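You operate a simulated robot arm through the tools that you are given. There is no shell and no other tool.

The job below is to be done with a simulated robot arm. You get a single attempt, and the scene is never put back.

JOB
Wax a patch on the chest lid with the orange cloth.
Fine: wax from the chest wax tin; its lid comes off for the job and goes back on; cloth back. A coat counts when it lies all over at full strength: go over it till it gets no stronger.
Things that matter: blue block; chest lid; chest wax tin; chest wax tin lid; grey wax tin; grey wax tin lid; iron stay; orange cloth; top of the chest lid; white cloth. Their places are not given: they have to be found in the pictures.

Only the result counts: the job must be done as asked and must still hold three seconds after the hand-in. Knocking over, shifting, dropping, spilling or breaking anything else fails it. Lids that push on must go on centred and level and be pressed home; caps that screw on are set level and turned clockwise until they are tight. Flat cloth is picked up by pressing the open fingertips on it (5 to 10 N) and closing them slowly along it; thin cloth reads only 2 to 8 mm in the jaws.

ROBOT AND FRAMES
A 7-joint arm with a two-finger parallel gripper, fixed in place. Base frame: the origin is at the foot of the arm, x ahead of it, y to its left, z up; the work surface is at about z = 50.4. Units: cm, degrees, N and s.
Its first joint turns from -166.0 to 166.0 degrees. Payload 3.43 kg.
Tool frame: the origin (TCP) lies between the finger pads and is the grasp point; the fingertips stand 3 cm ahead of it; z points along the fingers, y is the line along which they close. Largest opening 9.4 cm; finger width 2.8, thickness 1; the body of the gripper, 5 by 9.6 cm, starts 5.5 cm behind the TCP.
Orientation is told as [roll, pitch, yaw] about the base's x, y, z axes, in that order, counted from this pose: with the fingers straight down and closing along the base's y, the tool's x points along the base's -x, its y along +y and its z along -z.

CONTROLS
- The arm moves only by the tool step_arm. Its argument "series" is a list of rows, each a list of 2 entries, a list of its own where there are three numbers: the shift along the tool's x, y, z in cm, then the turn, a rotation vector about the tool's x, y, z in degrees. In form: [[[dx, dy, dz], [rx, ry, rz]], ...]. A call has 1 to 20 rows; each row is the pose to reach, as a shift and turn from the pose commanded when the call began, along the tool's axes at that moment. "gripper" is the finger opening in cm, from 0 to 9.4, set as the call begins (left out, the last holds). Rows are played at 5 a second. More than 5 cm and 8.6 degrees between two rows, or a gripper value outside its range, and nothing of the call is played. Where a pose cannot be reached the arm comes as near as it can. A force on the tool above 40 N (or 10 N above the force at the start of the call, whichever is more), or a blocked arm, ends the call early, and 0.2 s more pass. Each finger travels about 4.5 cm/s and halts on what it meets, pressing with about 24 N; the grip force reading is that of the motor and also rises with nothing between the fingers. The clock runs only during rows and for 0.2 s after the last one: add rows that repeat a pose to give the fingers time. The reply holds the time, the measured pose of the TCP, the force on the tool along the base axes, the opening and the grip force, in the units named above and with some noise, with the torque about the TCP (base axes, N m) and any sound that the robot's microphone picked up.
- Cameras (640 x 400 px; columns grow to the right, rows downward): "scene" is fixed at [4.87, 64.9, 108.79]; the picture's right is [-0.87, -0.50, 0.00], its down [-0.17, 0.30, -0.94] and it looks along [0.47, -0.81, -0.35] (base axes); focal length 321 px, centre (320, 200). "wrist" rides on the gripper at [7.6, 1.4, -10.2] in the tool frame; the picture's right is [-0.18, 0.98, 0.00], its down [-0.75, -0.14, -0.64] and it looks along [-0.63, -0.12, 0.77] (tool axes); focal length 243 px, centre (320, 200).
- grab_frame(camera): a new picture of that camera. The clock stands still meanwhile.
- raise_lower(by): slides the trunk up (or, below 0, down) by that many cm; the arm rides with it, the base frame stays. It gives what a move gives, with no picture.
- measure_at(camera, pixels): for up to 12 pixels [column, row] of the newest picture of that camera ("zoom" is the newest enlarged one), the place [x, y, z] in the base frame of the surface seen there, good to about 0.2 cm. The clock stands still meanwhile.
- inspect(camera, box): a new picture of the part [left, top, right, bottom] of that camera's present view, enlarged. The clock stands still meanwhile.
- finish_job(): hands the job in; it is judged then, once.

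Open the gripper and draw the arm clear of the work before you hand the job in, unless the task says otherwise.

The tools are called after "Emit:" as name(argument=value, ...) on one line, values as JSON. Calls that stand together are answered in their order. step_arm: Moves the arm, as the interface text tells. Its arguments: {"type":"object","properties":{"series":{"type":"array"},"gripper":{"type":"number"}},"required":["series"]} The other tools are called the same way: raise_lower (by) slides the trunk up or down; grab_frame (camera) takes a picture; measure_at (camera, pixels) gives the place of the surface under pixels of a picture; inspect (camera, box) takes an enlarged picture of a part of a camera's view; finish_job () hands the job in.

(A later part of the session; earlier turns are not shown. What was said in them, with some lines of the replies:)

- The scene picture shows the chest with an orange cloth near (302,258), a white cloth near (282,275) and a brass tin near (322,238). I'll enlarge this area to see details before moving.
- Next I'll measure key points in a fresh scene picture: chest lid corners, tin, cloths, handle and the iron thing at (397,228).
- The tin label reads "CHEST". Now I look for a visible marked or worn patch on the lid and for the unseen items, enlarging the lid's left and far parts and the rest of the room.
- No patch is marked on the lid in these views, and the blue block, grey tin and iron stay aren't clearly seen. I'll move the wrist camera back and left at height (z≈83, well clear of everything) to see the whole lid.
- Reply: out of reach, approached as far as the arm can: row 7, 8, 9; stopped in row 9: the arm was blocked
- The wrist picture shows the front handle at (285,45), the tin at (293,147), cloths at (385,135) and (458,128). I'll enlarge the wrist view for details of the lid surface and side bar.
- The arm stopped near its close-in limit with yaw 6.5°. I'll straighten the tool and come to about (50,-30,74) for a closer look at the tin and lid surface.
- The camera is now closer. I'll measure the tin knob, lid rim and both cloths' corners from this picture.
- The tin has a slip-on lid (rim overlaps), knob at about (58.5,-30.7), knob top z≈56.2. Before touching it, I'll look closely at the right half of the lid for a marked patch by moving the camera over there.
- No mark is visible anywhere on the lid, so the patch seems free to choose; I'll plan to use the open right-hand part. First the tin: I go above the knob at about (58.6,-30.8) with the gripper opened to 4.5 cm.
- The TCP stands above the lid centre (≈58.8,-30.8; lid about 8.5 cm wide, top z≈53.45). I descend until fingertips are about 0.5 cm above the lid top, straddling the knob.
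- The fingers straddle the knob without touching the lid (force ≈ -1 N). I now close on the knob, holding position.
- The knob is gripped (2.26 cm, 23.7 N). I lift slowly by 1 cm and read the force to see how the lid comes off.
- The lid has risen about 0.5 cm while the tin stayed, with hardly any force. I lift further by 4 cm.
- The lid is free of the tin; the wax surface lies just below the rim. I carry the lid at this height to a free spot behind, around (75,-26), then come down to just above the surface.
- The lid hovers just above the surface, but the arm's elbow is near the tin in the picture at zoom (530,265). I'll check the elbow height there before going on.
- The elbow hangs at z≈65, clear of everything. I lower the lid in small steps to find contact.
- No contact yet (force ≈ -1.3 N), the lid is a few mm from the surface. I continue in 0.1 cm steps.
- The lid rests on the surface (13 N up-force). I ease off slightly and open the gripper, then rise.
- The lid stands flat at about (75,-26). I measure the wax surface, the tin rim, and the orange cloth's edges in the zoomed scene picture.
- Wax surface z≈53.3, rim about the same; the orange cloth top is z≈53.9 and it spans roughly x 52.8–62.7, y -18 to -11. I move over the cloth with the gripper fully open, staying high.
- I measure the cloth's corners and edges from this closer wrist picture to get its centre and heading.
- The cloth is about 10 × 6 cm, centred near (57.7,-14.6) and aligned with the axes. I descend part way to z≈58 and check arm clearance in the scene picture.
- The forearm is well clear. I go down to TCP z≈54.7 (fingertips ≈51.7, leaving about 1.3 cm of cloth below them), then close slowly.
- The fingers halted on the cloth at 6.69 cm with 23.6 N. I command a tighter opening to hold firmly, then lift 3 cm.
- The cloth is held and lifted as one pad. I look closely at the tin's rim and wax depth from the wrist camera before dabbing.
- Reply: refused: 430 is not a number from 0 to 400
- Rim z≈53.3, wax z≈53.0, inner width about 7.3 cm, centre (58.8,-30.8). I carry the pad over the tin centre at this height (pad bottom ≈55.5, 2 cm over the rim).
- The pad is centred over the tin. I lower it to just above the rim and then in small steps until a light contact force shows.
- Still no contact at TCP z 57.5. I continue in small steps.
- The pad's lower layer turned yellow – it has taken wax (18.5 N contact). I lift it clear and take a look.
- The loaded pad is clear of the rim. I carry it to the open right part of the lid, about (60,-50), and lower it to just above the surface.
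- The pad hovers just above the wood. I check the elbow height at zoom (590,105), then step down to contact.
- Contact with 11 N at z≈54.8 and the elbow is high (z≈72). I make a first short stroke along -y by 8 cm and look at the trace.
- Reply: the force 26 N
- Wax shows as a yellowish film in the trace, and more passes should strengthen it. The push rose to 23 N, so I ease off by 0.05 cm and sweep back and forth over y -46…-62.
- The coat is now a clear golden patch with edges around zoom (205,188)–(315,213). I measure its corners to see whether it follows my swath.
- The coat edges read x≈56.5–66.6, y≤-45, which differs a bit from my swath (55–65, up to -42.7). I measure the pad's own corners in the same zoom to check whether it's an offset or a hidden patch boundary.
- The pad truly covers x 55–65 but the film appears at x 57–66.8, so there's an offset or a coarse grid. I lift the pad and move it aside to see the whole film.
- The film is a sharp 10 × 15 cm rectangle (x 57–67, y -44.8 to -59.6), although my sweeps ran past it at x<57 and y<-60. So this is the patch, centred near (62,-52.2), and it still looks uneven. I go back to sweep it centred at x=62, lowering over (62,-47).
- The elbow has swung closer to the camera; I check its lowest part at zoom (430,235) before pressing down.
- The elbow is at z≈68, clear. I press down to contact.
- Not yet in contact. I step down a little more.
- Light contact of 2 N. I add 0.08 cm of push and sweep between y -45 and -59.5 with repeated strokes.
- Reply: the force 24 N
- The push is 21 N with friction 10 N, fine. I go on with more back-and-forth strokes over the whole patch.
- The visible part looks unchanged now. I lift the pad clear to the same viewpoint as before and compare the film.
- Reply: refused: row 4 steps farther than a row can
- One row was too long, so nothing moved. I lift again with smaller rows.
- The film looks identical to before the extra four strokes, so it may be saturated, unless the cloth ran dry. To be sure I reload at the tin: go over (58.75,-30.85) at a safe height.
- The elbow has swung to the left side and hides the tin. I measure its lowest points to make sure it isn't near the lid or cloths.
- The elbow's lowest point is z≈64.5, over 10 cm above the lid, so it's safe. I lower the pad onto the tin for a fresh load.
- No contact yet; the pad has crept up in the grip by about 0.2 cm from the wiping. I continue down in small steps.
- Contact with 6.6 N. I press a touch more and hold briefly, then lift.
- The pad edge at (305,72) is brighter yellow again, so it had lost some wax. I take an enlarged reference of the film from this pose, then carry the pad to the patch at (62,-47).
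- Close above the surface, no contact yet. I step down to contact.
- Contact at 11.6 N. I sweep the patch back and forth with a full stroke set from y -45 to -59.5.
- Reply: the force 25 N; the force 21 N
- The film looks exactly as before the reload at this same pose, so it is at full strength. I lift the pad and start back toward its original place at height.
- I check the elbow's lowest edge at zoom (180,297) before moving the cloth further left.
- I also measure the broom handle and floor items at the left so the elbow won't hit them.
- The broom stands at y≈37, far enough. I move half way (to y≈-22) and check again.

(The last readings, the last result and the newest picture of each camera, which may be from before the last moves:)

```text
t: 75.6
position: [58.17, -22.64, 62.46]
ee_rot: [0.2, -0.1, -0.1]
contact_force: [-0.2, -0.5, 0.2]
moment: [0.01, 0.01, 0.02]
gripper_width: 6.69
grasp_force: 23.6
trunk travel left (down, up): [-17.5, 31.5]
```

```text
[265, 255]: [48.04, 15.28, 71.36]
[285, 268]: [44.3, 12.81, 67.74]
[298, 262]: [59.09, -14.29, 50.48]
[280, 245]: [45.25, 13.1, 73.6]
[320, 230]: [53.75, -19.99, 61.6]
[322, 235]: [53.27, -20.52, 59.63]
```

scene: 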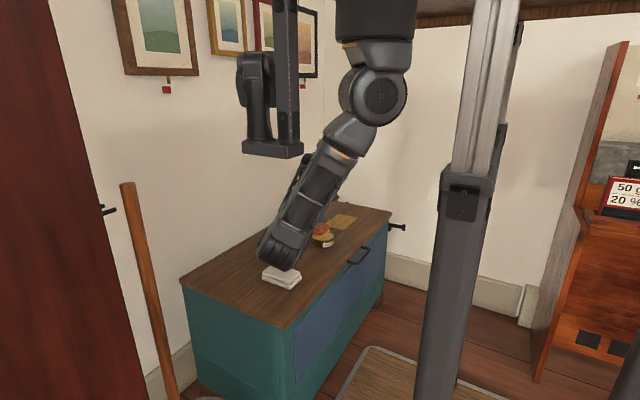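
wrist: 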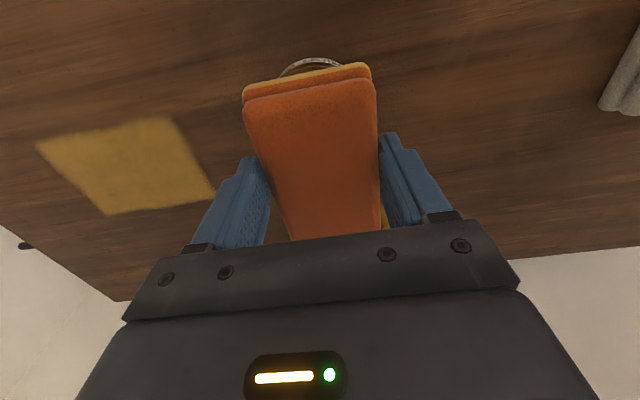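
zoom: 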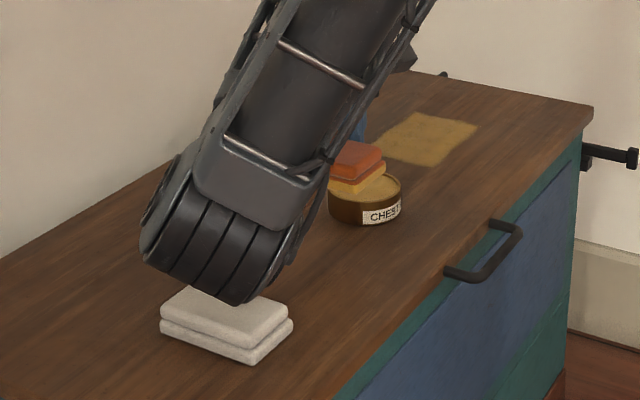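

The elbow is at about (46,13,68), over the lid's left end and above the white cloth with ample height. I continue to y≈-14.45 and descend to z≈58.

Emit:
step_arm(series=[[[0.2, 2, 0], [0, 0, 0]], [[0.3, 4, 0], [0, 0, 0]], [[0.4, 6, 0], [0, 0, 0]], [[0.5, 8.2, 0], [0, 0, 0]], [[0.5, 8.2, 1.5], [0, 0, 0]], [[0.5, 8.2, 3], [0, 0, 0]], [[0.5, 8.2, 4.4], [0, 0, 0]], [[0.5, 8.2, 4.4], [0, 0, 0]]])

Emit:
inspect(camera="scene", box=[200, 180, 380, 310])

Emit:
grab_frame(camera="wrist")

```text
t: 77.4
position: [57.44, -14.37, 58.14]
ee_rot: [0.2, -0.1, 0.0]
contact_force: [-0.5, -0.6, 0.2]
moment: [0.03, -0.02, 0.0]
gripper_width: 6.68
grasp_force: 24.5
trunk travel left (down, up): [-17.5, 31.5]
```

```text
3.08 times, centred on (290, 245) of scene
```

zoom: 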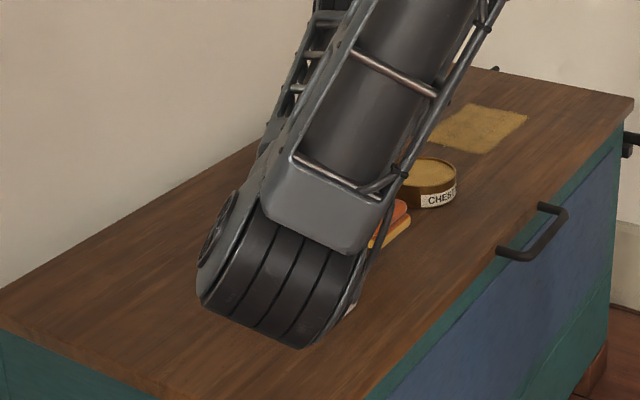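

```text
taken
```

wrist: 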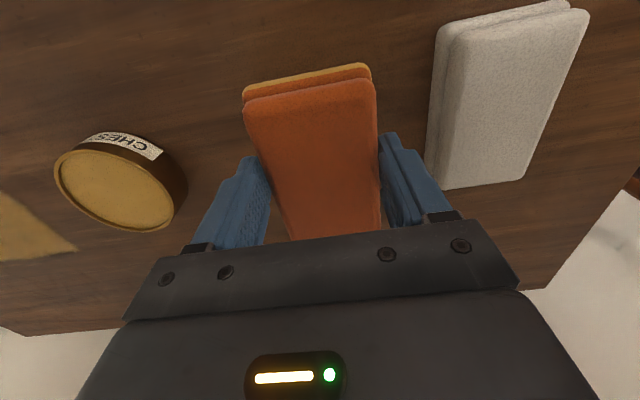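

I measure the elbow's lowest edge at zoom (295,345) again before the final descent.

Emit:
measure_at(camera="zoom", pixels=[[297, 345], [210, 305], [250, 330], [340, 300], [400, 205]])

Emit:
measure_at(camera="wrist", pixels=[[248, 98], [372, 72], [310, 150], [120, 185], [500, 100], [436, 120]])

```text
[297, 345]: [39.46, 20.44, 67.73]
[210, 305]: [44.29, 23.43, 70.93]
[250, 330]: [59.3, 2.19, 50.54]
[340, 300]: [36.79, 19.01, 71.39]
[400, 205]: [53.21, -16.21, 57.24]
```

```text
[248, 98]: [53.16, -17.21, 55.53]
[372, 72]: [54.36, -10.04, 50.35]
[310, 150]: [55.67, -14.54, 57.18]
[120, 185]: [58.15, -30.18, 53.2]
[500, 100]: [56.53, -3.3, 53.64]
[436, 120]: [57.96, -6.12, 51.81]
```

Elbow z≈67.7, safe. I correct x by +0.25 cm and descend to just above the surface.

Emit:
step_arm(series=[[[-0.1, -0.03, 1], [0, 0, 0]], [[-0.2, -0.05, 2], [0, 0, 0]], [[-0.25, -0.07, 3], [0, 0, 0]], [[-0.25, -0.07, 3.4], [0, 0, 0]], [[-0.25, -0.07, 3.4], [0, 0, 0]]])

Emit:
grab_frame(camera="wrist")

```text
t: 78.6
position: [57.89, -14.49, 54.78]
ee_rot: [0.2, -0.1, 0.1]
contact_force: [0.7, 0.3, 0.4]
moment: [0.03, 0.0, -0.02]
gripper_width: 6.73
grasp_force: 24.0
trunk travel left (down, up): [-17.5, 31.5]
```

```text
taken
```

wrist: 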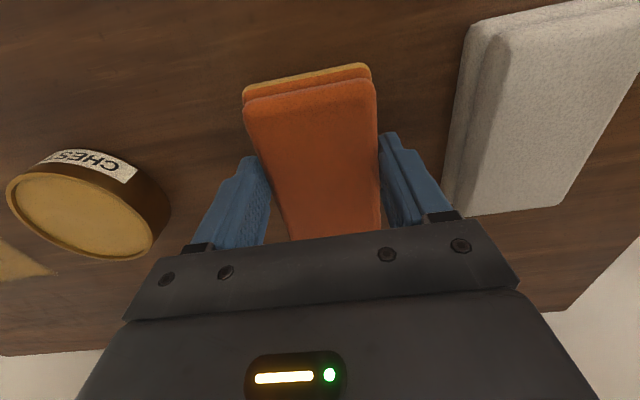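

The view matches the picture at the grasp (tin at (88,205), white cloth at (540,110)). I lower in small steps to contact.

Emit:
step_arm(series=[[[0, 0, 0.1], [0, 0, 0]], [[0, 0, 0.2], [0, 0, 0]], [[0, 0, 0.3], [0, 0, 0]]])

Emit:
step_arm(series=[[[0, 0, 0.05], [0, 0, 0]], [[0, 0, 0.1], [0, 0, 0]], [[0, 0, 0.1], [0, 0, 0]]])

```text
t: 79.4
position: [57.89, -14.64, 54.5]
ee_rot: [0.1, -0.1, 0.1]
contact_force: [0.5, 1.0, 0.2]
moment: [0.02, -0.02, 0.03]
gripper_width: 6.68
grasp_force: 24.2
trunk travel left (down, up): [-17.5, 31.5]
```

```text
t: 80.2
position: [57.97, -14.57, 54.48]
ee_rot: [0.1, -0.3, 0.0]
contact_force: [-2.5, 1.6, 10.6]
moment: [-0.15, 0.28, -0.04]
gripper_width: 6.69
grasp_force: 23.8
trunk travel left (down, up): [-17.5, 31.5]
```

The cloth rests on the lid (10.6 N). I ease off and open the fingers to 8.8 cm, then rise.

Emit:
step_arm(series=[[[0, 0, -0.06], [0, 0, 0]], [[0, 0, -0.06], [0, 0, 0]]])

Emit:
step_arm(series=[[[0, 0, 0], [0, 0, 0]], [[0, 0, 0], [0, 0, 0]], [[0, 0, 0], [0, 0, 0]], [[0, 0, -0.5], [0, 0, 0]], [[0, 0, -2], [0, 0, 0]], [[0, 0, -4], [0, 0, 0]], [[0, 0, -7], [0, 0, 0]], [[0, 0, -9.5], [0, 0, 0]], [[0, 0, -9.5], [0, 0, 0]]], gripper=8.8)

Emit:
grab_frame(camera="wrist")

Emit:
grab_frame(camera="scene")

```text
t: 80.8
position: [57.91, -14.53, 54.47]
ee_rot: [0.3, -0.2, 0.1]
contact_force: [-2.3, -1.2, 4.7]
moment: [-0.22, 0.11, -0.03]
gripper_width: 6.7
grasp_force: 23.7
trunk travel left (down, up): [-17.5, 31.5]
```

```text
t: 82.8
position: [57.81, -14.49, 64.04]
ee_rot: [0.2, -0.2, 0.0]
contact_force: [0.1, 0.0, 0.2]
moment: [0.02, 0.01, 0.03]
gripper_width: 8.82
grasp_force: 0.0
trunk travel left (down, up): [-17.5, 31.5]
```

```text
taken
```

wrist: 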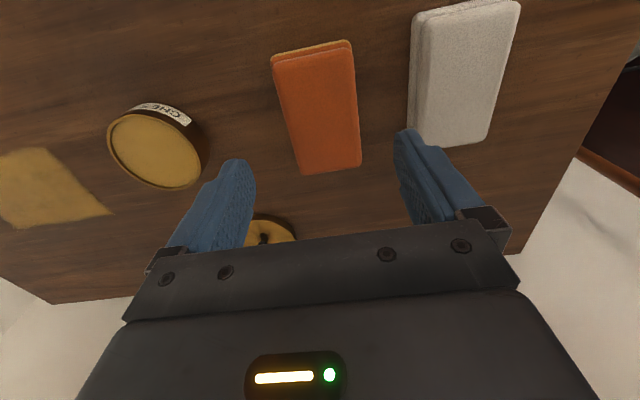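

```text
taken
```

scene: 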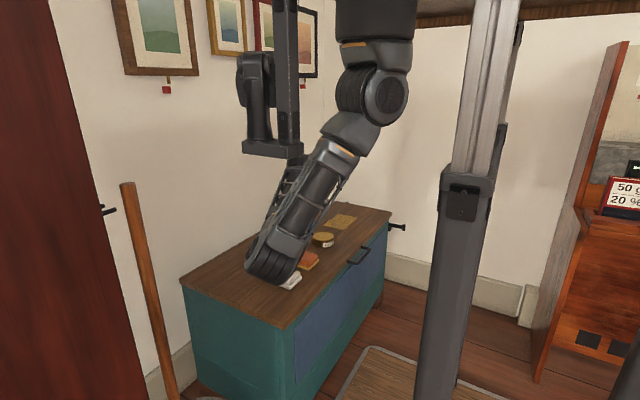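

The cloth lies flat again between the tin and the white cloth. I measure its corners to compare with the original place (x 52.8–62.6, y -17.5…-11.8).

Emit:
measure_at(camera="wrist", pixels=[[278, 66], [350, 48], [304, 170], [358, 162], [290, 120], [356, 110], [320, 110], [274, 58], [345, 42], [115, 150], [195, 150], [160, 155]])

Emit:
inspect(camera="wrist", box=[90, 80, 290, 250])

```text
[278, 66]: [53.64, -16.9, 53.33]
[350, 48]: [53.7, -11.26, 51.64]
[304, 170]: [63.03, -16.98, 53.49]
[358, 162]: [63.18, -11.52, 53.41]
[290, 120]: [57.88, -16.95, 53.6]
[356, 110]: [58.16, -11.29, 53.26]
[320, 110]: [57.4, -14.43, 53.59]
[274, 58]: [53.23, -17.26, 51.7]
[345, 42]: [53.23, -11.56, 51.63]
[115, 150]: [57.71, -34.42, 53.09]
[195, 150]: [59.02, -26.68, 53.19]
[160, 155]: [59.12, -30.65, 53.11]
```

```text
2.35 times, centred on (190, 165) of wrist
```

zoom: 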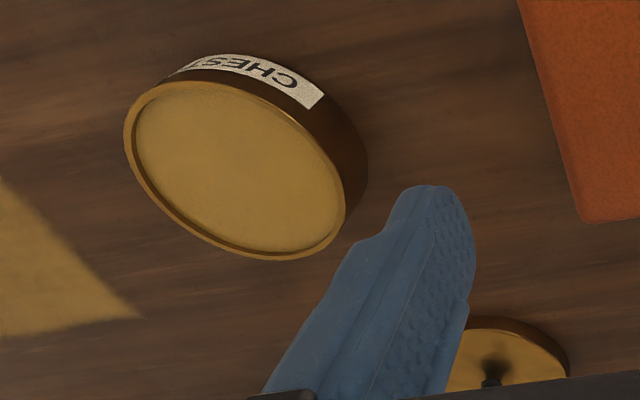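

The cloth is within about 0.5 cm of where it was. Now the tin lid: I move over to it at (75,-26) with the gripper at 5 cm.

Emit:
step_arm(series=[[[-2.9, -1.9, -1], [0, 0, 0]], [[-5.8, -3.8, -1], [0, 0, 0]], [[-8.7, -5.7, -1], [0, 0, 0]], [[-11.5, -7.6, -1], [0, 0, 0]], [[-14.4, -9.6, -1], [0, 0, 0]], [[-17.25, -11.45, -0.5], [0, 0, 0]], [[-17.25, -11.45, 0], [0, 0, 0]], [[-17.25, -11.45, 0], [0, 0, 0]]], gripper=5)

Emit:
grab_frame(camera="wrist")

Emit:
grab_frame(camera="scene")

Emit:
inspect(camera="scene", box=[290, 215, 360, 270])

```text
t: 84.6
position: [75.17, -26.06, 63.91]
ee_rot: [0.2, -0.2, 0.0]
contact_force: [-0.2, 0.1, -0.4]
moment: [0.02, 0.0, 0.04]
gripper_width: 4.99
grasp_force: 0.2
trunk travel left (down, up): [-17.5, 31.5]
```

```text
taken
```

wrist: 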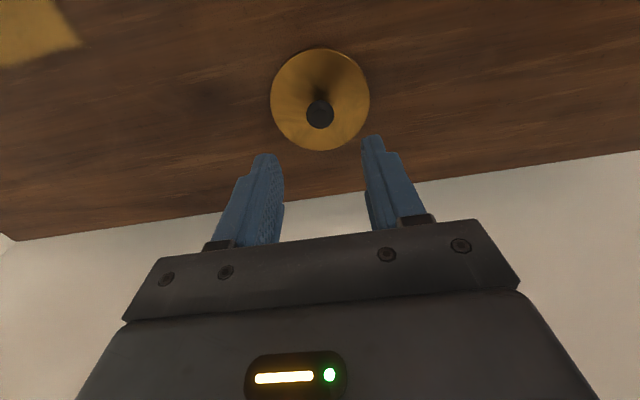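

```text
taken
```

scene: 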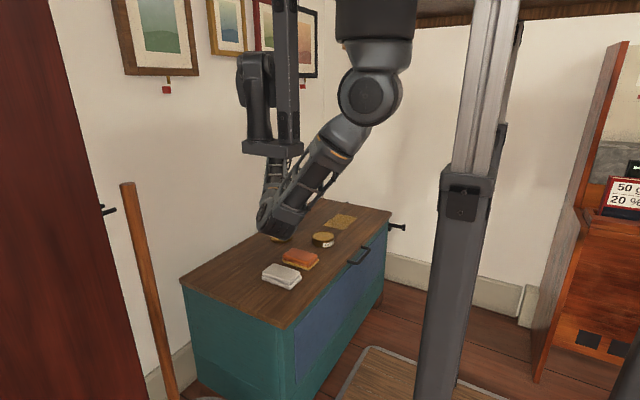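

```text
7.27 times, centred on (325, 242) of scene
```

zoom: 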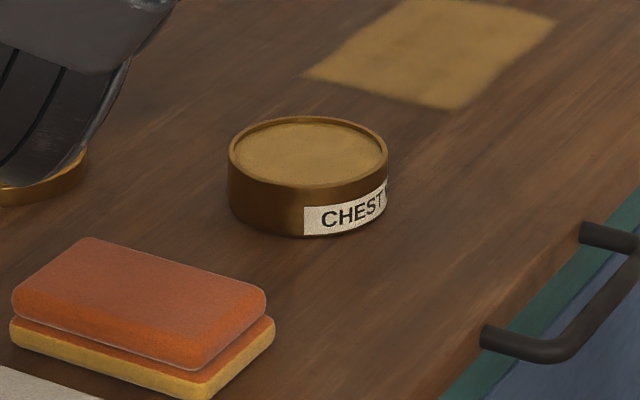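

I measure the tin's rim points in this zoom to get its present centre, and the lid's knob in the wrist view.

Emit:
measure_at(camera="zoom", pixels=[[230, 152], [385, 152], [307, 186], [308, 118], [250, 130], [365, 178], [362, 128], [250, 178], [308, 150]])

Emit:
measure_at(camera="wrist", pixels=[[320, 116], [320, 108], [272, 100], [369, 100], [320, 50], [320, 149], [320, 90]])

Emit:
inspect(camera="wrist", box=[250, 30, 400, 160])

```text
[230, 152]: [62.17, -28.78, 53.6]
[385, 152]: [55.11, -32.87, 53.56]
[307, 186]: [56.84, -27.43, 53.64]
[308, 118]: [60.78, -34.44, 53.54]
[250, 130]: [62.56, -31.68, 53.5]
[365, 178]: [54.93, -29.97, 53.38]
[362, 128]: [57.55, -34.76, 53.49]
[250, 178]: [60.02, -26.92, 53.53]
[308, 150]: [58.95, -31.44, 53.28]
```

```text
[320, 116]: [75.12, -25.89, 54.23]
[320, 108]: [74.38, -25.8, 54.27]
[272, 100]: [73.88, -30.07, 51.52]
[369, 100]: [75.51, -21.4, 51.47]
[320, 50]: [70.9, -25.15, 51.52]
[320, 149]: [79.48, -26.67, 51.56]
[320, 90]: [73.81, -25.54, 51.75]
```

```text
3.08 times, centred on (325, 95) of wrist
```

zoom: 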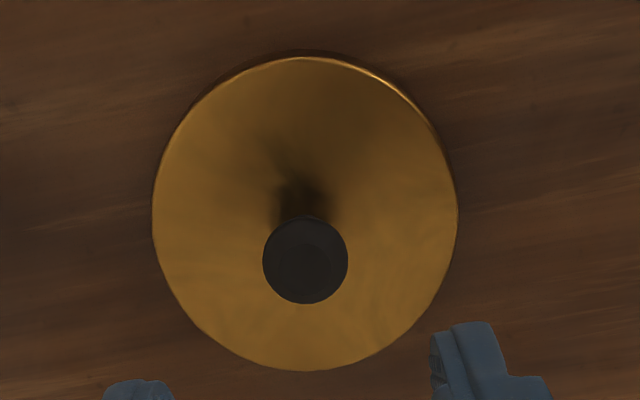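

Tin centre ≈ (58.75,-30.85), unchanged. By summing my commanded shifts, the tool is now 0.1 cm past the exact spot where the lid was released; I correct that and descend 8.65 cm around the knob.

Emit:
step_arm(series=[[[0.05, -0.03, 2.2], [0, 0, 0]], [[0.1, -0.03, 4.4], [0, 0, 0]], [[0.1, -0.03, 6.6], [0, 0, 0]], [[0.1, -0.03, 8], [0, 0, 0]], [[0.1, -0.03, 8.65], [0, 0, 0]], [[0.1, -0.03, 8.65], [0, 0, 0]]])

Emit:
grab_frame(camera="wrist")

```text
t: 86.0
position: [75.08, -26.0, 55.39]
ee_rot: [0.2, 0.0, 0.0]
contact_force: [-0.7, -0.6, 0.3]
moment: [-0.01, -0.02, 0.04]
gripper_width: 4.99
grasp_force: 0.0
trunk travel left (down, up): [-17.5, 31.5]
```

```text
taken
```

wrist: 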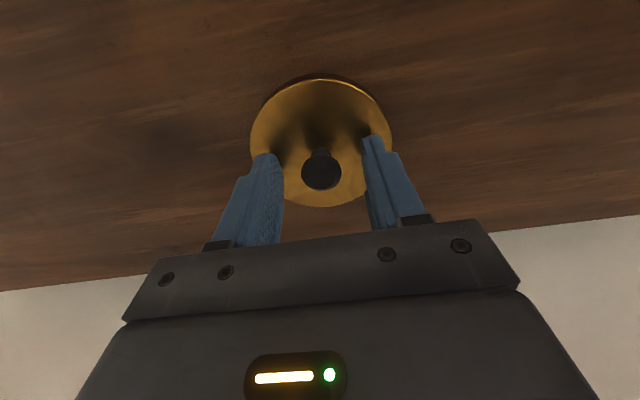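

The knob sits between the fingers as at the first grasp (knob at (321,171)). I close on it.

Emit:
step_arm(series=[[[0, 0, 0], [0, 0, 0]], [[0, 0, 0], [0, 0, 0]], [[0, 0, 0], [0, 0, 0]], [[0, 0, 0], [0, 0, 0]], [[0, 0, 0], [0, 0, 0]], [[0, 0, 0], [0, 0, 0]]], gripper=0.5)

Emit:
grab_frame(camera="wrist")

```text
t: 87.4
position: [75.18, -25.97, 55.34]
ee_rot: [0.2, -0.1, 0.1]
contact_force: [0.4, -0.7, 0.3]
moment: [-0.01, 0.04, -0.04]
gripper_width: 2.24
grasp_force: 23.7
trunk travel left (down, up): [-17.5, 31.5]
```

```text
taken
```

wrist: 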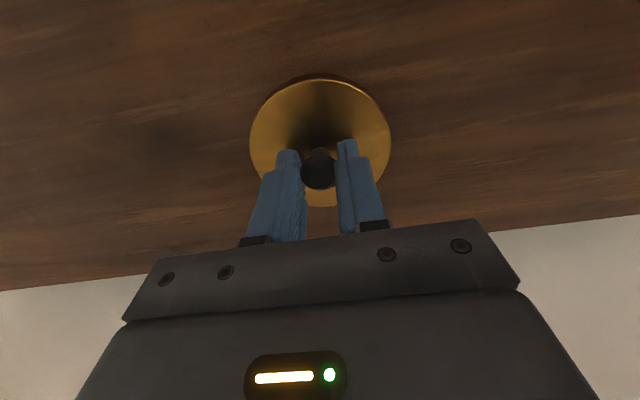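

The grip matches the picture from the first lift (knob (318,168), lid edges 249 and 391). I lift 6.4 cm, then go back by exactly the reverse shift over the tin.

Emit:
step_arm(series=[[[0, 0, -0.6], [0, 0, 0]], [[0, 0, -2], [0, 0, 0]], [[0, 0, -4], [0, 0, 0]], [[0, 0, -6.36], [0, 0, 0]], [[2.7, -0.8, -6.36], [0, 0, 0]], [[5.4, -1.6, -6.36], [0, 0, 0]], [[8.1, -2.4, -6.36], [0, 0, 0]], [[10.8, -3.2, -6.36], [0, 0, 0]], [[13.5, -4, -6.36], [0, 0, 0]], [[16.2, -4.8, -6.36], [0, 0, 0]], [[16.2, -4.8, -6.36], [0, 0, 0]], [[16.2, -4.8, -6.36], [0, 0, 0]]])

Emit:
inspect(camera="scene", box=[290, 200, 360, 260])

Emit:
grab_frame(camera="wrist")

```text
t: 90.0
position: [58.84, -30.79, 61.63]
ee_rot: [0.3, -0.2, 0.1]
contact_force: [0.3, -0.3, -1.2]
moment: [0.01, 0.04, 0.02]
gripper_width: 2.29
grasp_force: 23.7
trunk travel left (down, up): [-17.5, 31.5]
```

```text
6.67 times, centred on (325, 230) of scene
```

zoom: 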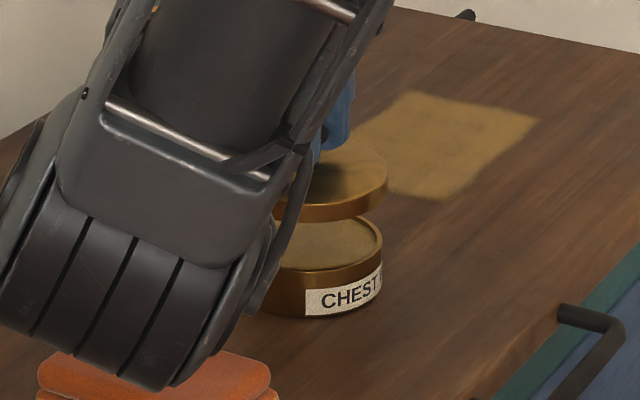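

```text
taken
```

wrist: 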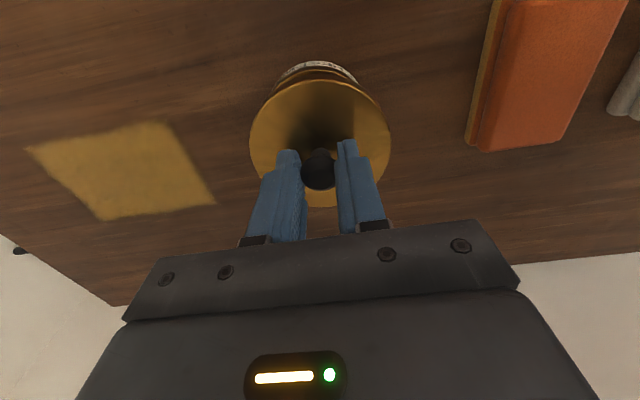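

Tin and lid look aligned; I want a precise check, so I enlarge the right edges of the lid and tin in the scene view.

Emit:
inspect(camera="scene", box=[318, 216, 350, 250])

Emit:
inspect(camera="wrist", box=[240, 50, 400, 150])

```text
11.76 times, centred on (334, 233) of scene
```

zoom: 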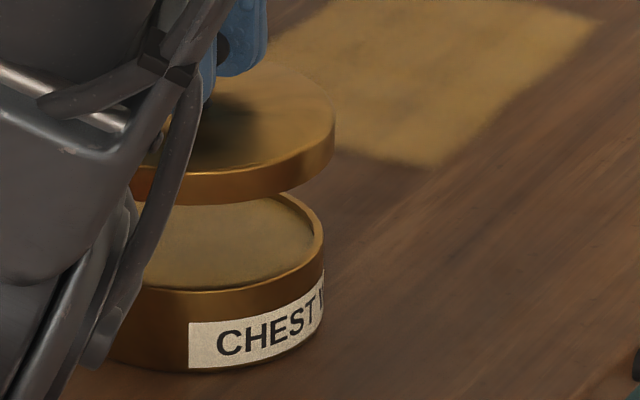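

```text
4.00 times, centred on (320, 100) of wrist
```

zoom: 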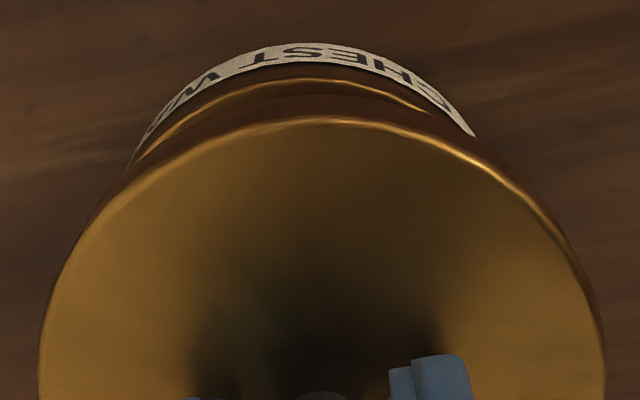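

From projection geometry, a concentric tin rim should be symmetric about column 320 here; I enlarge the visible rim arc to check both sides.

Emit:
inspect(camera="wrist", box=[264, 56, 376, 100])

```text
5.71 times, centred on (320, 78) of wrist
```

zoom: 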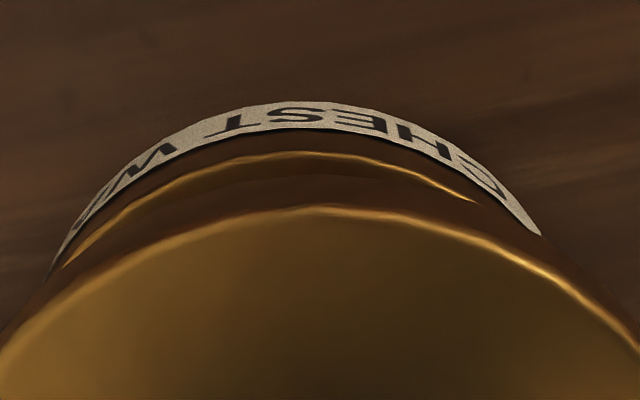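

The tin's gold rim arc is centred at about zoom x≈303 while the lid's is at ≈318, so the tin sits about 0.15–0.2 cm toward -y from the lid. I shift by -0.18 cm in y and check again.

Emit:
step_arm(series=[[[0, -0.1, 0], [0, 0, 0]], [[0, -0.18, 0], [0, 0, 0]], [[0, -0.18, 0], [0, 0, 0]], [[0, -0.18, 0], [0, 0, 0]]])

Emit:
inspect(camera="wrist", box=[264, 56, 376, 100])

Emit:
inspect(camera="scene", box=[318, 216, 350, 250])

```text
t: 91.0
position: [58.85, -30.92, 61.67]
ee_rot: [0.1, -0.1, 0.0]
contact_force: [-0.4, 0.2, -0.3]
moment: [0.02, -0.01, -0.01]
gripper_width: 2.28
grasp_force: 23.5
trunk travel left (down, up): [-17.5, 31.5]
```

```text
5.71 times, centred on (320, 78) of wrist
```

zoom: 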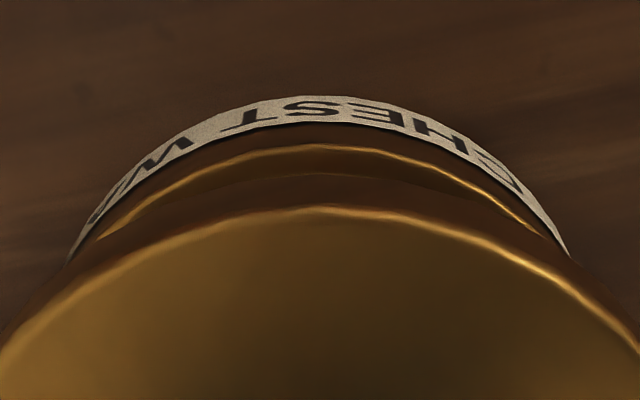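

```text
11.76 times, centred on (334, 233) of scene
```

zoom: 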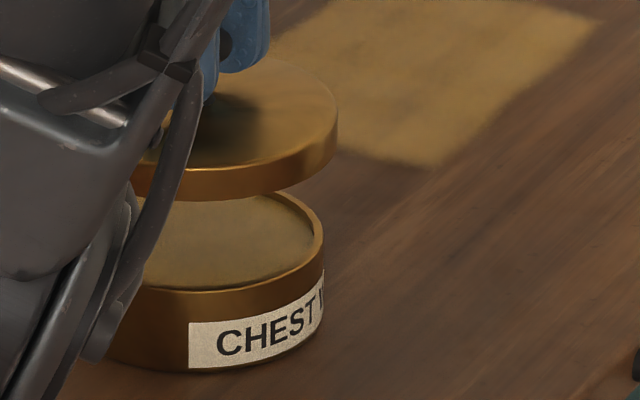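

Now the label arc (70–565) and rim are symmetric with the lid about x≈318. I descend 2.9 cm so that the lid's skirt is just above the tin rim and look again.

Emit:
step_arm(series=[[[0, 0, 1], [0, 0, 0]], [[0, 0, 2], [0, 0, 0]], [[0, 0, 2.7], [0, 0, 0]], [[0, 0, 2.9], [0, 0, 0]], [[0, 0, 2.9], [0, 0, 0]]])

Emit:
inspect(camera="scene", box=[318, 216, 350, 250])

Emit:
inspect(camera="wrist", box=[240, 50, 400, 150])

```text
t: 92.2
position: [58.83, -30.9, 58.53]
ee_rot: [0.3, 0.0, 0.0]
contact_force: [0.1, 0.2, -0.2]
moment: [0.0, 0.04, 0.0]
gripper_width: 2.33
grasp_force: 24.3
trunk travel left (down, up): [-17.5, 31.5]
```

```text
11.76 times, centred on (334, 233) of scene
```

zoom: 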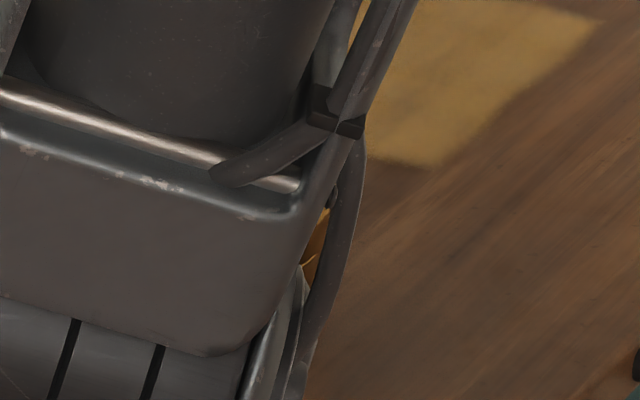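

```text
4.00 times, centred on (320, 100) of wrist
```

zoom: 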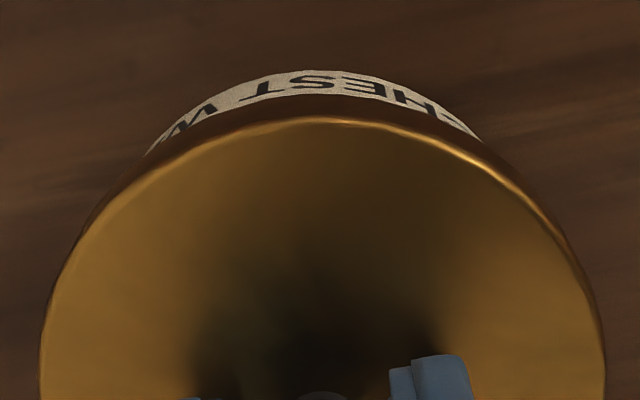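

The elbow now blocks the scene view; I check its lowest edge before continuing.

Emit:
inspect(camera="scene", box=[240, 180, 380, 290])

Emit:
measure_at(camera="zoom", pixels=[[215, 290], [265, 320], [320, 330], [370, 280], [300, 250]])

```text
3.64 times, centred on (310, 235) of scene
```

zoom: 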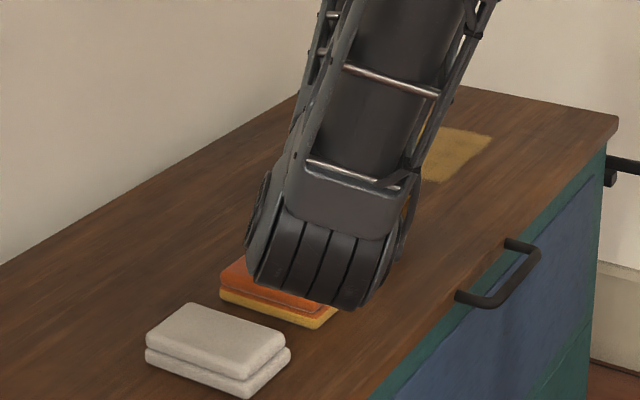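

```text
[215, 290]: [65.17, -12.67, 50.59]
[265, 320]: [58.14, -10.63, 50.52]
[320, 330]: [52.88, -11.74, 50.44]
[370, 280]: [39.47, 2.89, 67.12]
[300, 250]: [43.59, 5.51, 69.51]
```

The elbow is at z≈65+, well above the cloth. I lower the lid in small steps, reading the force.

Emit:
step_arm(series=[[[0, 0, 0.1], [0, 0, 0]], [[0, 0, 0.2], [0, 0, 0]], [[0, 0, 0.3], [0, 0, 0]], [[0, 0, 0.4], [0, 0, 0]]])

Emit:
step_arm(series=[[[0, 0, 0.08], [0, 0, 0]], [[0, 0, 0.16], [0, 0, 0]], [[0, 0, 0.24], [0, 0, 0]]])

```text
t: 93.2
position: [58.83, -30.93, 58.33]
ee_rot: [0.2, -0.1, 0.0]
contact_force: [0.2, 0.4, -0.4]
moment: [0.01, 0.02, -0.01]
gripper_width: 2.25
grasp_force: 24.2
trunk travel left (down, up): [-17.5, 31.5]
```

```text
t: 94.0
position: [58.84, -30.99, 57.98]
ee_rot: [0.1, 0.0, 0.0]
contact_force: [-0.4, 0.5, -0.7]
moment: [-0.04, -0.02, -0.02]
gripper_width: 2.26
grasp_force: 24.4
trunk travel left (down, up): [-17.5, 31.5]
```

Still no contact at about 1 cm above home; the skirt should be entering now. I continue in small steps.

Emit:
step_arm(series=[[[0, 0, 0.08], [0, 0, 0]], [[0, 0, 0.16], [0, 0, 0]], [[0, 0, 0.24], [0, 0, 0]]])

Emit:
step_arm(series=[[[0, 0, 0.08], [0, 0, 0]], [[0, 0, 0.16], [0, 0, 0]], [[0, 0, 0.24], [0, 0, 0]]])

```text
t: 94.8
position: [58.79, -30.89, 57.85]
ee_rot: [0.2, -0.1, 0.1]
contact_force: [-0.2, 0.4, -0.1]
moment: [0.02, 0.0, -0.06]
gripper_width: 2.26
grasp_force: 24.5
trunk travel left (down, up): [-17.5, 31.5]
```

```text
t: 95.6
position: [58.85, -30.94, 57.73]
ee_rot: [0.2, -0.2, 0.0]
contact_force: [0.0, -0.9, -0.3]
moment: [-0.02, 0.03, -0.01]
gripper_width: 2.26
grasp_force: 24.3
trunk travel left (down, up): [-17.5, 31.5]
```

No force yet, about 0.5 cm above home: the skirt seems to be going over the rim. I check the picture.

Emit:
inspect(camera="wrist", box=[240, 50, 400, 150])

Emit:
step_arm(series=[[[0, 0, 0.08], [0, 0, 0]], [[0, 0, 0.16], [0, 0, 0]], [[0, 0, 0.16], [0, 0, 0]]])

```text
4.00 times, centred on (320, 100) of wrist
```

zoom: 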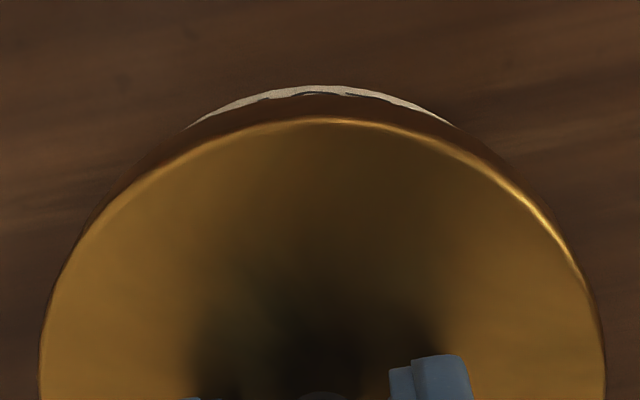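

```text
t: 96.4
position: [58.88, -30.96, 57.49]
ee_rot: [0.2, -0.1, 0.0]
contact_force: [0.9, -0.3, -0.5]
moment: [0.0, 0.04, 0.01]
gripper_width: 2.28
grasp_force: 23.5
trunk travel left (down, up): [-17.5, 31.5]
```

The label sliver (185–460) is symmetric under the lid. I go on down in small steps until it seats.

Emit:
step_arm(series=[[[0, 0, 0.08], [0, 0, 0]], [[0, 0, 0.16], [0, 0, 0]], [[0, 0, 0.16], [0, 0, 0]]])

Emit:
step_arm(series=[[[0, 0, 0.06], [0, 0, 0]], [[0, 0, 0.12], [0, 0, 0]], [[0, 0, 0.12], [0, 0, 0]]])

```text
t: 97.2
position: [58.81, -30.88, 57.17]
ee_rot: [0.3, -0.1, -0.1]
contact_force: [-0.1, 0.2, -0.6]
moment: [-0.01, 0.0, 0.02]
gripper_width: 2.27
grasp_force: 24.0
trunk travel left (down, up): [-17.5, 31.5]
```

```text
t: 98.0
position: [58.91, -30.98, 57.15]
ee_rot: [0.3, -0.1, 0.0]
contact_force: [-2.5, 1.0, 11.3]
moment: [-0.01, 0.17, -0.01]
gripper_width: 2.29
grasp_force: 24.2
trunk travel left (down, up): [-17.5, 31.5]
```

Contact (11 N) right at the original seated height. I press a bit more to push it home.

Emit:
step_arm(series=[[[0, 0, 0.06], [0, 0, 0]], [[0, 0, 0.1], [0, 0, 0]], [[0, 0, 0.1], [0, 0, 0]]])

Emit:
inspect(camera="wrist", box=[240, 50, 400, 150])

```text
t: 98.8
position: [58.84, -30.94, 57.08]
ee_rot: [0.1, -0.2, -0.1]
contact_force: [-0.9, -1.5, 22.3]
moment: [-0.05, -0.04, -0.01]
gripper_width: 2.27
grasp_force: 23.7
trunk travel left (down, up): [-17.5, 31.5]
```

```text
4.00 times, centred on (320, 100) of wrist
```

zoom: 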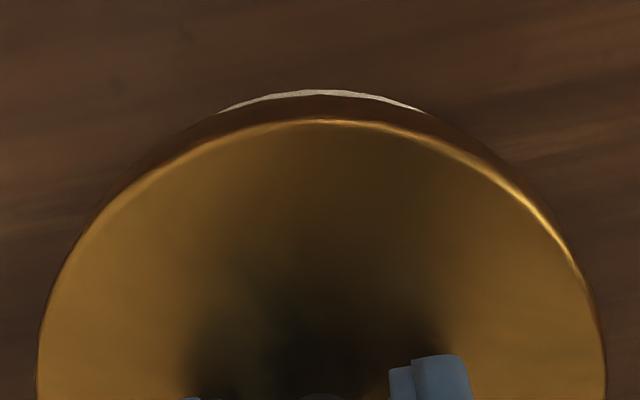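

22 N, lid level and centred (sliver 220–425). I press to around 33 N for good measure, then ease off.

Emit:
step_arm(series=[[[0, 0, 0.05], [0, 0, 0]], [[0, 0, 0.08], [0, 0, 0]], [[0, 0, 0.08], [0, 0, 0]]])

Emit:
step_arm(series=[[[0, 0, -0.1], [0, 0, 0]], [[0, 0, -0.2], [0, 0, 0]], [[0, 0, -0.2], [0, 0, 0]]])

```text
t: 99.6
position: [58.93, -30.87, 56.86]
ee_rot: [0.1, -0.3, 0.0]
contact_force: [1.2, -0.1, 21.5]
moment: [-0.05, -0.1, -0.01]
gripper_width: 2.27
grasp_force: 23.7
trunk travel left (down, up): [-17.5, 31.5]
```

```text
t: 100.4
position: [58.69, -30.94, 57.2]
ee_rot: [0.2, -0.1, 0.0]
contact_force: [0.4, -1.0, -1.1]
moment: [-0.01, 0.0, 0.02]
gripper_width: 2.27
grasp_force: 23.4
trunk travel left (down, up): [-17.5, 31.5]
```

The force stayed near 21 N, so it either seated or the pads slipped on the knob. I open, rise, and will then press on top of the knob with closed fingers.

Emit:
step_arm(series=[[[0, 0, 0.06], [0, 0, 0]], [[0, 0, 0.06], [0, 0, 0]]])

Emit:
step_arm(series=[[[0, 0, 0], [0, 0, 0]], [[0, 0, 0], [0, 0, 0]], [[0, 0, 0], [0, 0, 0]], [[0, 0, 0], [0, 0, 0]], [[0, 0, -1], [0, 0, 0]], [[0, 0, -2.5], [0, 0, 0]], [[0, 0, -4.5], [0, 0, 0]], [[0, 0, -6], [0, 0, 0]], [[0, 0, -6], [0, 0, 0]]], gripper=5)

Emit:
grab_frame(camera="wrist")

Emit:
inspect(camera="wrist", box=[240, 30, 400, 150])

```text
t: 101.0
position: [58.84, -30.99, 57.1]
ee_rot: [0.3, 0.0, 0.0]
contact_force: [-0.6, 0.5, -0.7]
moment: [-0.01, -0.02, 0.03]
gripper_width: 2.31
grasp_force: 23.7
trunk travel left (down, up): [-17.5, 31.5]
```

```text
t: 103.0
position: [58.89, -30.79, 63.05]
ee_rot: [0.2, -0.1, -0.1]
contact_force: [0.7, 0.0, 0.2]
moment: [0.03, 0.01, 0.02]
gripper_width: 5.0
grasp_force: 0.0
trunk travel left (down, up): [-17.5, 31.5]
```

```text
taken
```

wrist: 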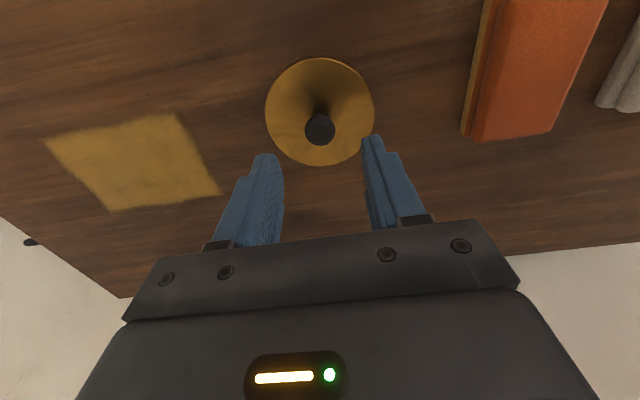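

```text
3.33 times, centred on (320, 90) of wrist
```

zoom: 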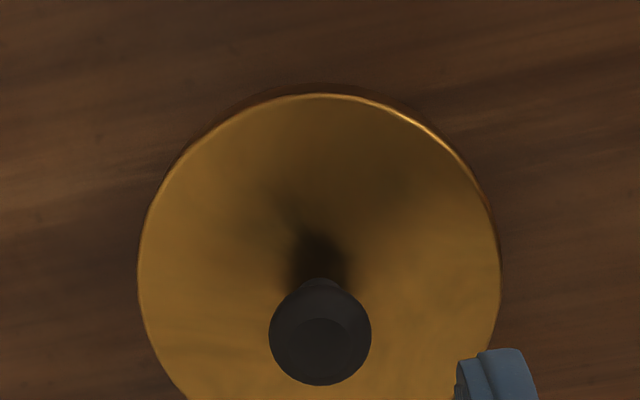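

The lid is on. I measure its top at several points for level and height (originally ≈53.4, knob ≈56.15).

Emit:
measure_at(camera="wrist", pixels=[[320, 131], [320, 125], [268, 108], [372, 108], [318, 62], [318, 160], [290, 80], [350, 80], [285, 140], [352, 140]])

Emit:
step_arm(series=[[[0, 0, 0], [0, 0, 0]], [[0, 0, 0], [0, 0, 0]], [[0, 0, 0], [0, 0, 0]], [[0, 0, 0], [0, 0, 0]], [[0, 0, 0], [0, 0, 0]], [[0, 0, 0], [0, 0, 0]]], gripper=0)

```text
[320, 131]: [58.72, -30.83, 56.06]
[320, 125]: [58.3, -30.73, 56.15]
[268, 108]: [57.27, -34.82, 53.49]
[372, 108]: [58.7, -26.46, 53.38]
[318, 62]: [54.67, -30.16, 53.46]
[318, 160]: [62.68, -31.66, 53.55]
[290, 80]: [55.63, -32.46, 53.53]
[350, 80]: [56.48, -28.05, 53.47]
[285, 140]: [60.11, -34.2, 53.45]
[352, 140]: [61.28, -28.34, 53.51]
```

```text
t: 104.4
position: [58.84, -30.99, 63.08]
ee_rot: [0.2, 0.0, 0.1]
contact_force: [-0.6, 0.2, 0.0]
moment: [0.0, 0.02, 0.03]
gripper_width: 0.0
grasp_force: 23.7
trunk travel left (down, up): [-17.5, 31.5]
```

The lid is level at z≈53.45–53.5, as originally. For certainty I press on the knob top with the closed fingers: first descend to just above it.

Emit:
step_arm(series=[[[0.1, 0.1, 1.2], [0, 0, 0]], [[0.15, 0.1, 2.4], [0, 0, 0]], [[0.15, 0.1, 3.3], [0, 0, 0]], [[0.15, 0.1, 3.5], [0, 0, 0]], [[0.15, 0.1, 3.5], [0, 0, 0]]])

Emit:
step_arm(series=[[[0, 0, 0.1], [0, 0, 0]], [[0, 0, 0.2], [0, 0, 0]], [[0, 0, 0.3], [0, 0, 0]]])

```text
t: 105.6
position: [58.83, -30.84, 59.53]
ee_rot: [0.2, -0.2, 0.1]
contact_force: [0.6, 0.2, 0.7]
moment: [0.01, -0.01, -0.02]
gripper_width: 0.0
grasp_force: 23.9
trunk travel left (down, up): [-17.5, 31.5]
```

```text
t: 106.4
position: [58.68, -30.82, 59.23]
ee_rot: [0.2, -0.1, 0.0]
contact_force: [-0.4, -0.7, 0.1]
moment: [0.03, 0.01, -0.01]
gripper_width: 0.0
grasp_force: 23.8
trunk travel left (down, up): [-17.5, 31.5]
```

Emit:
step_arm(series=[[[0, 0, 0.07], [0, 0, 0]], [[0, 0, 0.14], [0, 0, 0]], [[0, 0, 0.14], [0, 0, 0]]])

```text
t: 107.2
position: [58.65, -30.87, 59.22]
ee_rot: [0.3, -0.3, -0.1]
contact_force: [-0.1, 1.5, 11.4]
moment: [0.05, -0.04, 0.0]
gripper_width: 0.0
grasp_force: 24.0
trunk travel left (down, up): [-17.5, 31.5]
```

Contact on the knob with 11 N. I press a little further to about 30 N, hold, then rise.

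Emit:
step_arm(series=[[[0, 0, 0.06], [0, 0, 0]], [[0, 0, 0.12], [0, 0, 0]], [[0, 0, 0.12], [0, 0, 0]]])

Emit:
step_arm(series=[[[0, 0, 0.05], [0, 0, 0]], [[0, 0, 0.05], [0, 0, 0]]])

```text
t: 108.0
position: [58.66, -30.86, 59.12]
ee_rot: [0.1, -0.3, -0.1]
contact_force: [1.1, -2.2, 31.0]
moment: [-0.12, -0.12, 0.0]
gripper_width: 0.02
grasp_force: 24.1
trunk travel left (down, up): [-17.5, 31.5]
```

```text
t: 108.7
position: [58.71, -30.87, 59.13]
ee_rot: [0.0, -0.3, 0.0]
contact_force: [-3.9, 3.5, 24.1]
moment: [0.08, 0.1, 0.02]
gripper_width: 0.01
grasp_force: 24.0
trunk travel left (down, up): [-17.5, 31.5]
stopped in row 2: the force on the tool passed its limit at 43 N (the readings are from after the stop); the commanded pose is now the measured one
```

It took 31–43 N without moving, so the lid is home. I rise well clear.

Emit:
step_arm(series=[[[0, 0, -0.5], [0, 0, 0]], [[0, 0, -2], [0, 0, 0]], [[0, 0, -5], [0, 0, 0]], [[0, 0, -9], [0, 0, 0]], [[0, 0, -13], [0, 0, 0]], [[0, 0, -13], [0, 0, 0]]])

Emit:
grab_frame(camera="wrist")

Emit:
grab_frame(camera="scene")

```text
t: 110.1
position: [58.6, -30.97, 71.99]
ee_rot: [0.1, -0.3, 0.1]
contact_force: [-0.2, -0.1, -0.1]
moment: [0.02, 0.01, -0.02]
gripper_width: 0.0
grasp_force: 24.5
trunk travel left (down, up): [-17.5, 31.5]
```

```text
taken
```

wrist: 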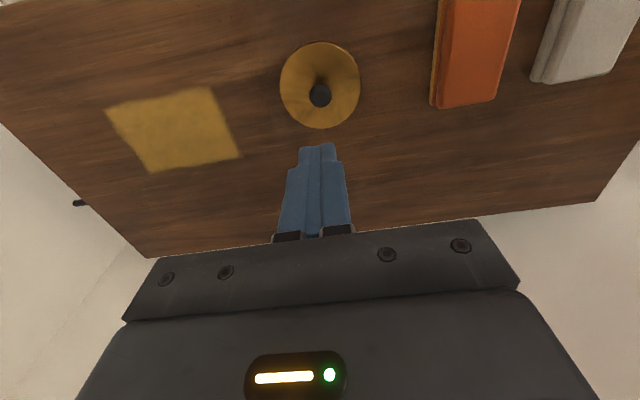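

```text
taken
```

scene: 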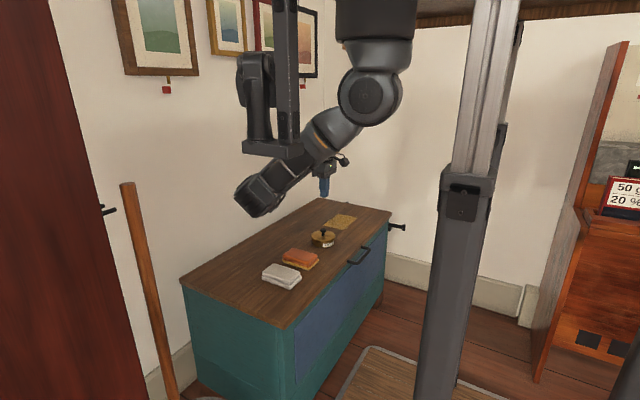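

The tin is closed, the cloth is back. I enlarge the film, tin and cloths to check the final state, especially that the coat is even.

Emit:
inspect(camera="wrist", box=[90, 70, 260, 190])

Emit:
inspect(camera="scene", box=[320, 208, 360, 233])

Emit:
inspect(camera="scene", box=[255, 215, 365, 290])

```text
3.33 times, centred on (175, 130) of wrist
```

zoom: 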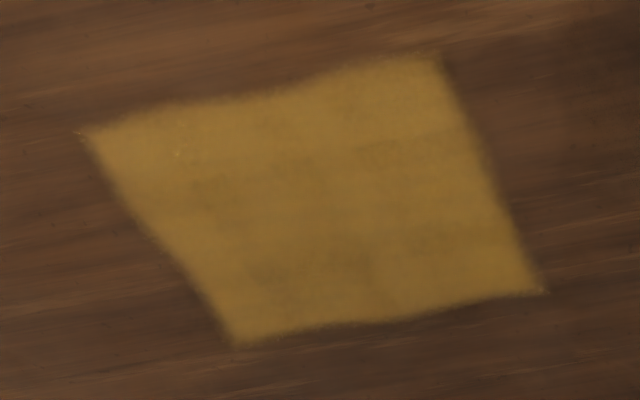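

```text
16.00 times, centred on (340, 220) of scene
```

zoom: 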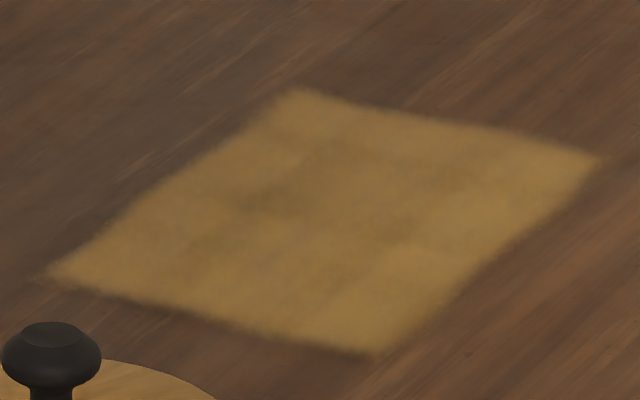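

```text
5.33 times, centred on (310, 252) of scene
```

zoom: 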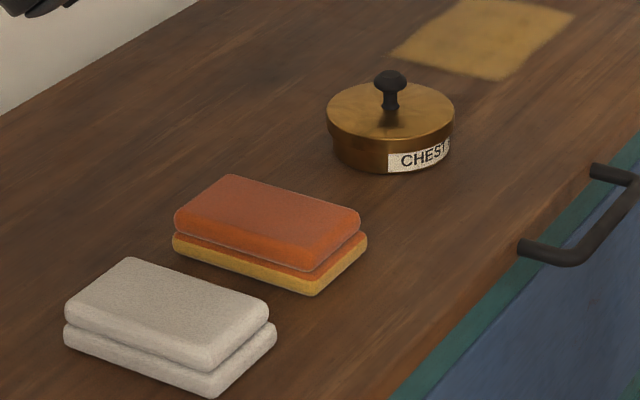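

Everything looks right: even golden coat, tin closed and level, orange cloth in its place, white cloth untouched. I open the gripper and draw the arm up and back toward its starting pose.

Emit:
step_arm(series=[[[0, -2, -1.5], [0, 0, 0]], [[0.5, -4, -3], [0, 0, 0]], [[1.5, -6, -5], [0, 0, 0]], [[2.5, -8, -7], [0, 0, 0]], [[3.5, -10, -8.5], [0, 0, 0]], [[4.5, -12, -10], [0, 0, 0]], [[5, -13.4, -11], [0, 0, 0]], [[5, -13.4, -11], [0, 0, 0]], [[5, -13.4, -11], [0, 0, 0]], [[5, -13.4, -11], [0, 0, 0]]], gripper=9.4)

Emit:
grab_frame(camera="scene")

Emit:
inspect(camera="scene", box=[255, 195, 405, 290])

```text
t: 112.3
position: [53.59, -44.3, 82.95]
ee_rot: [0.1, -0.2, 0.0]
contact_force: [0.0, 0.6, -0.4]
moment: [0.02, 0.01, -0.01]
gripper_width: 9.4
grasp_force: 0.0
trunk travel left (down, up): [-17.5, 31.5]
```

```text
taken
```

scene: 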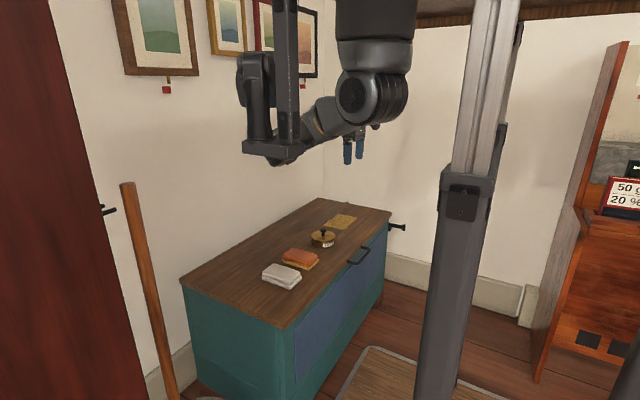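

```text
4.21 times, centred on (330, 242) of scene
```

zoom: 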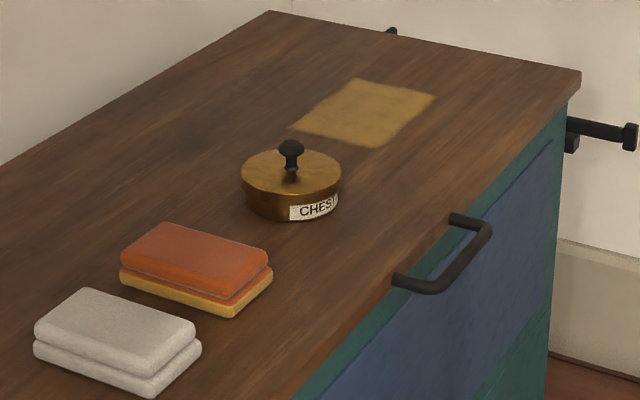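

The arm is clear at its starting pose with the gripper open. The coat at zoom (365,112) is even, the tin is closed and level at (290,185), and both cloths are in place, so I hand the job in.

Emit:
finish_job()

```text
The job is handed in.
```

The chest lid is waxed and everything is back in place, and I've handed the job in. The judge's result hasn't come back yet.

- **Patch:** No patch was marked on the lid. Wax only showed in a 10 × 15 cm rectangle centred near (62, -52), even where the cloth went past its edges, so I took that as the patch. I went over it, took fresh wax and went over it again; it got no stronger and looks even.
- **Tin:** The wax came from the tin labelled "CHEST". Its lid is back on, level and at its original height. I pressed it down with over 30 N and it didn't move.
- **Orange cloth:** It is back within about 0.6 cm of where it started. Its underside still has wax on it.
- **Everything else:** The white cloth wasn't touched. The tin may have shifted a couple of millimetres while I was taking wax from it. I never saw the blue block or the grey wax tin, and nothing in the job needed them.

The gripper is open and the arm is back at its starting position.
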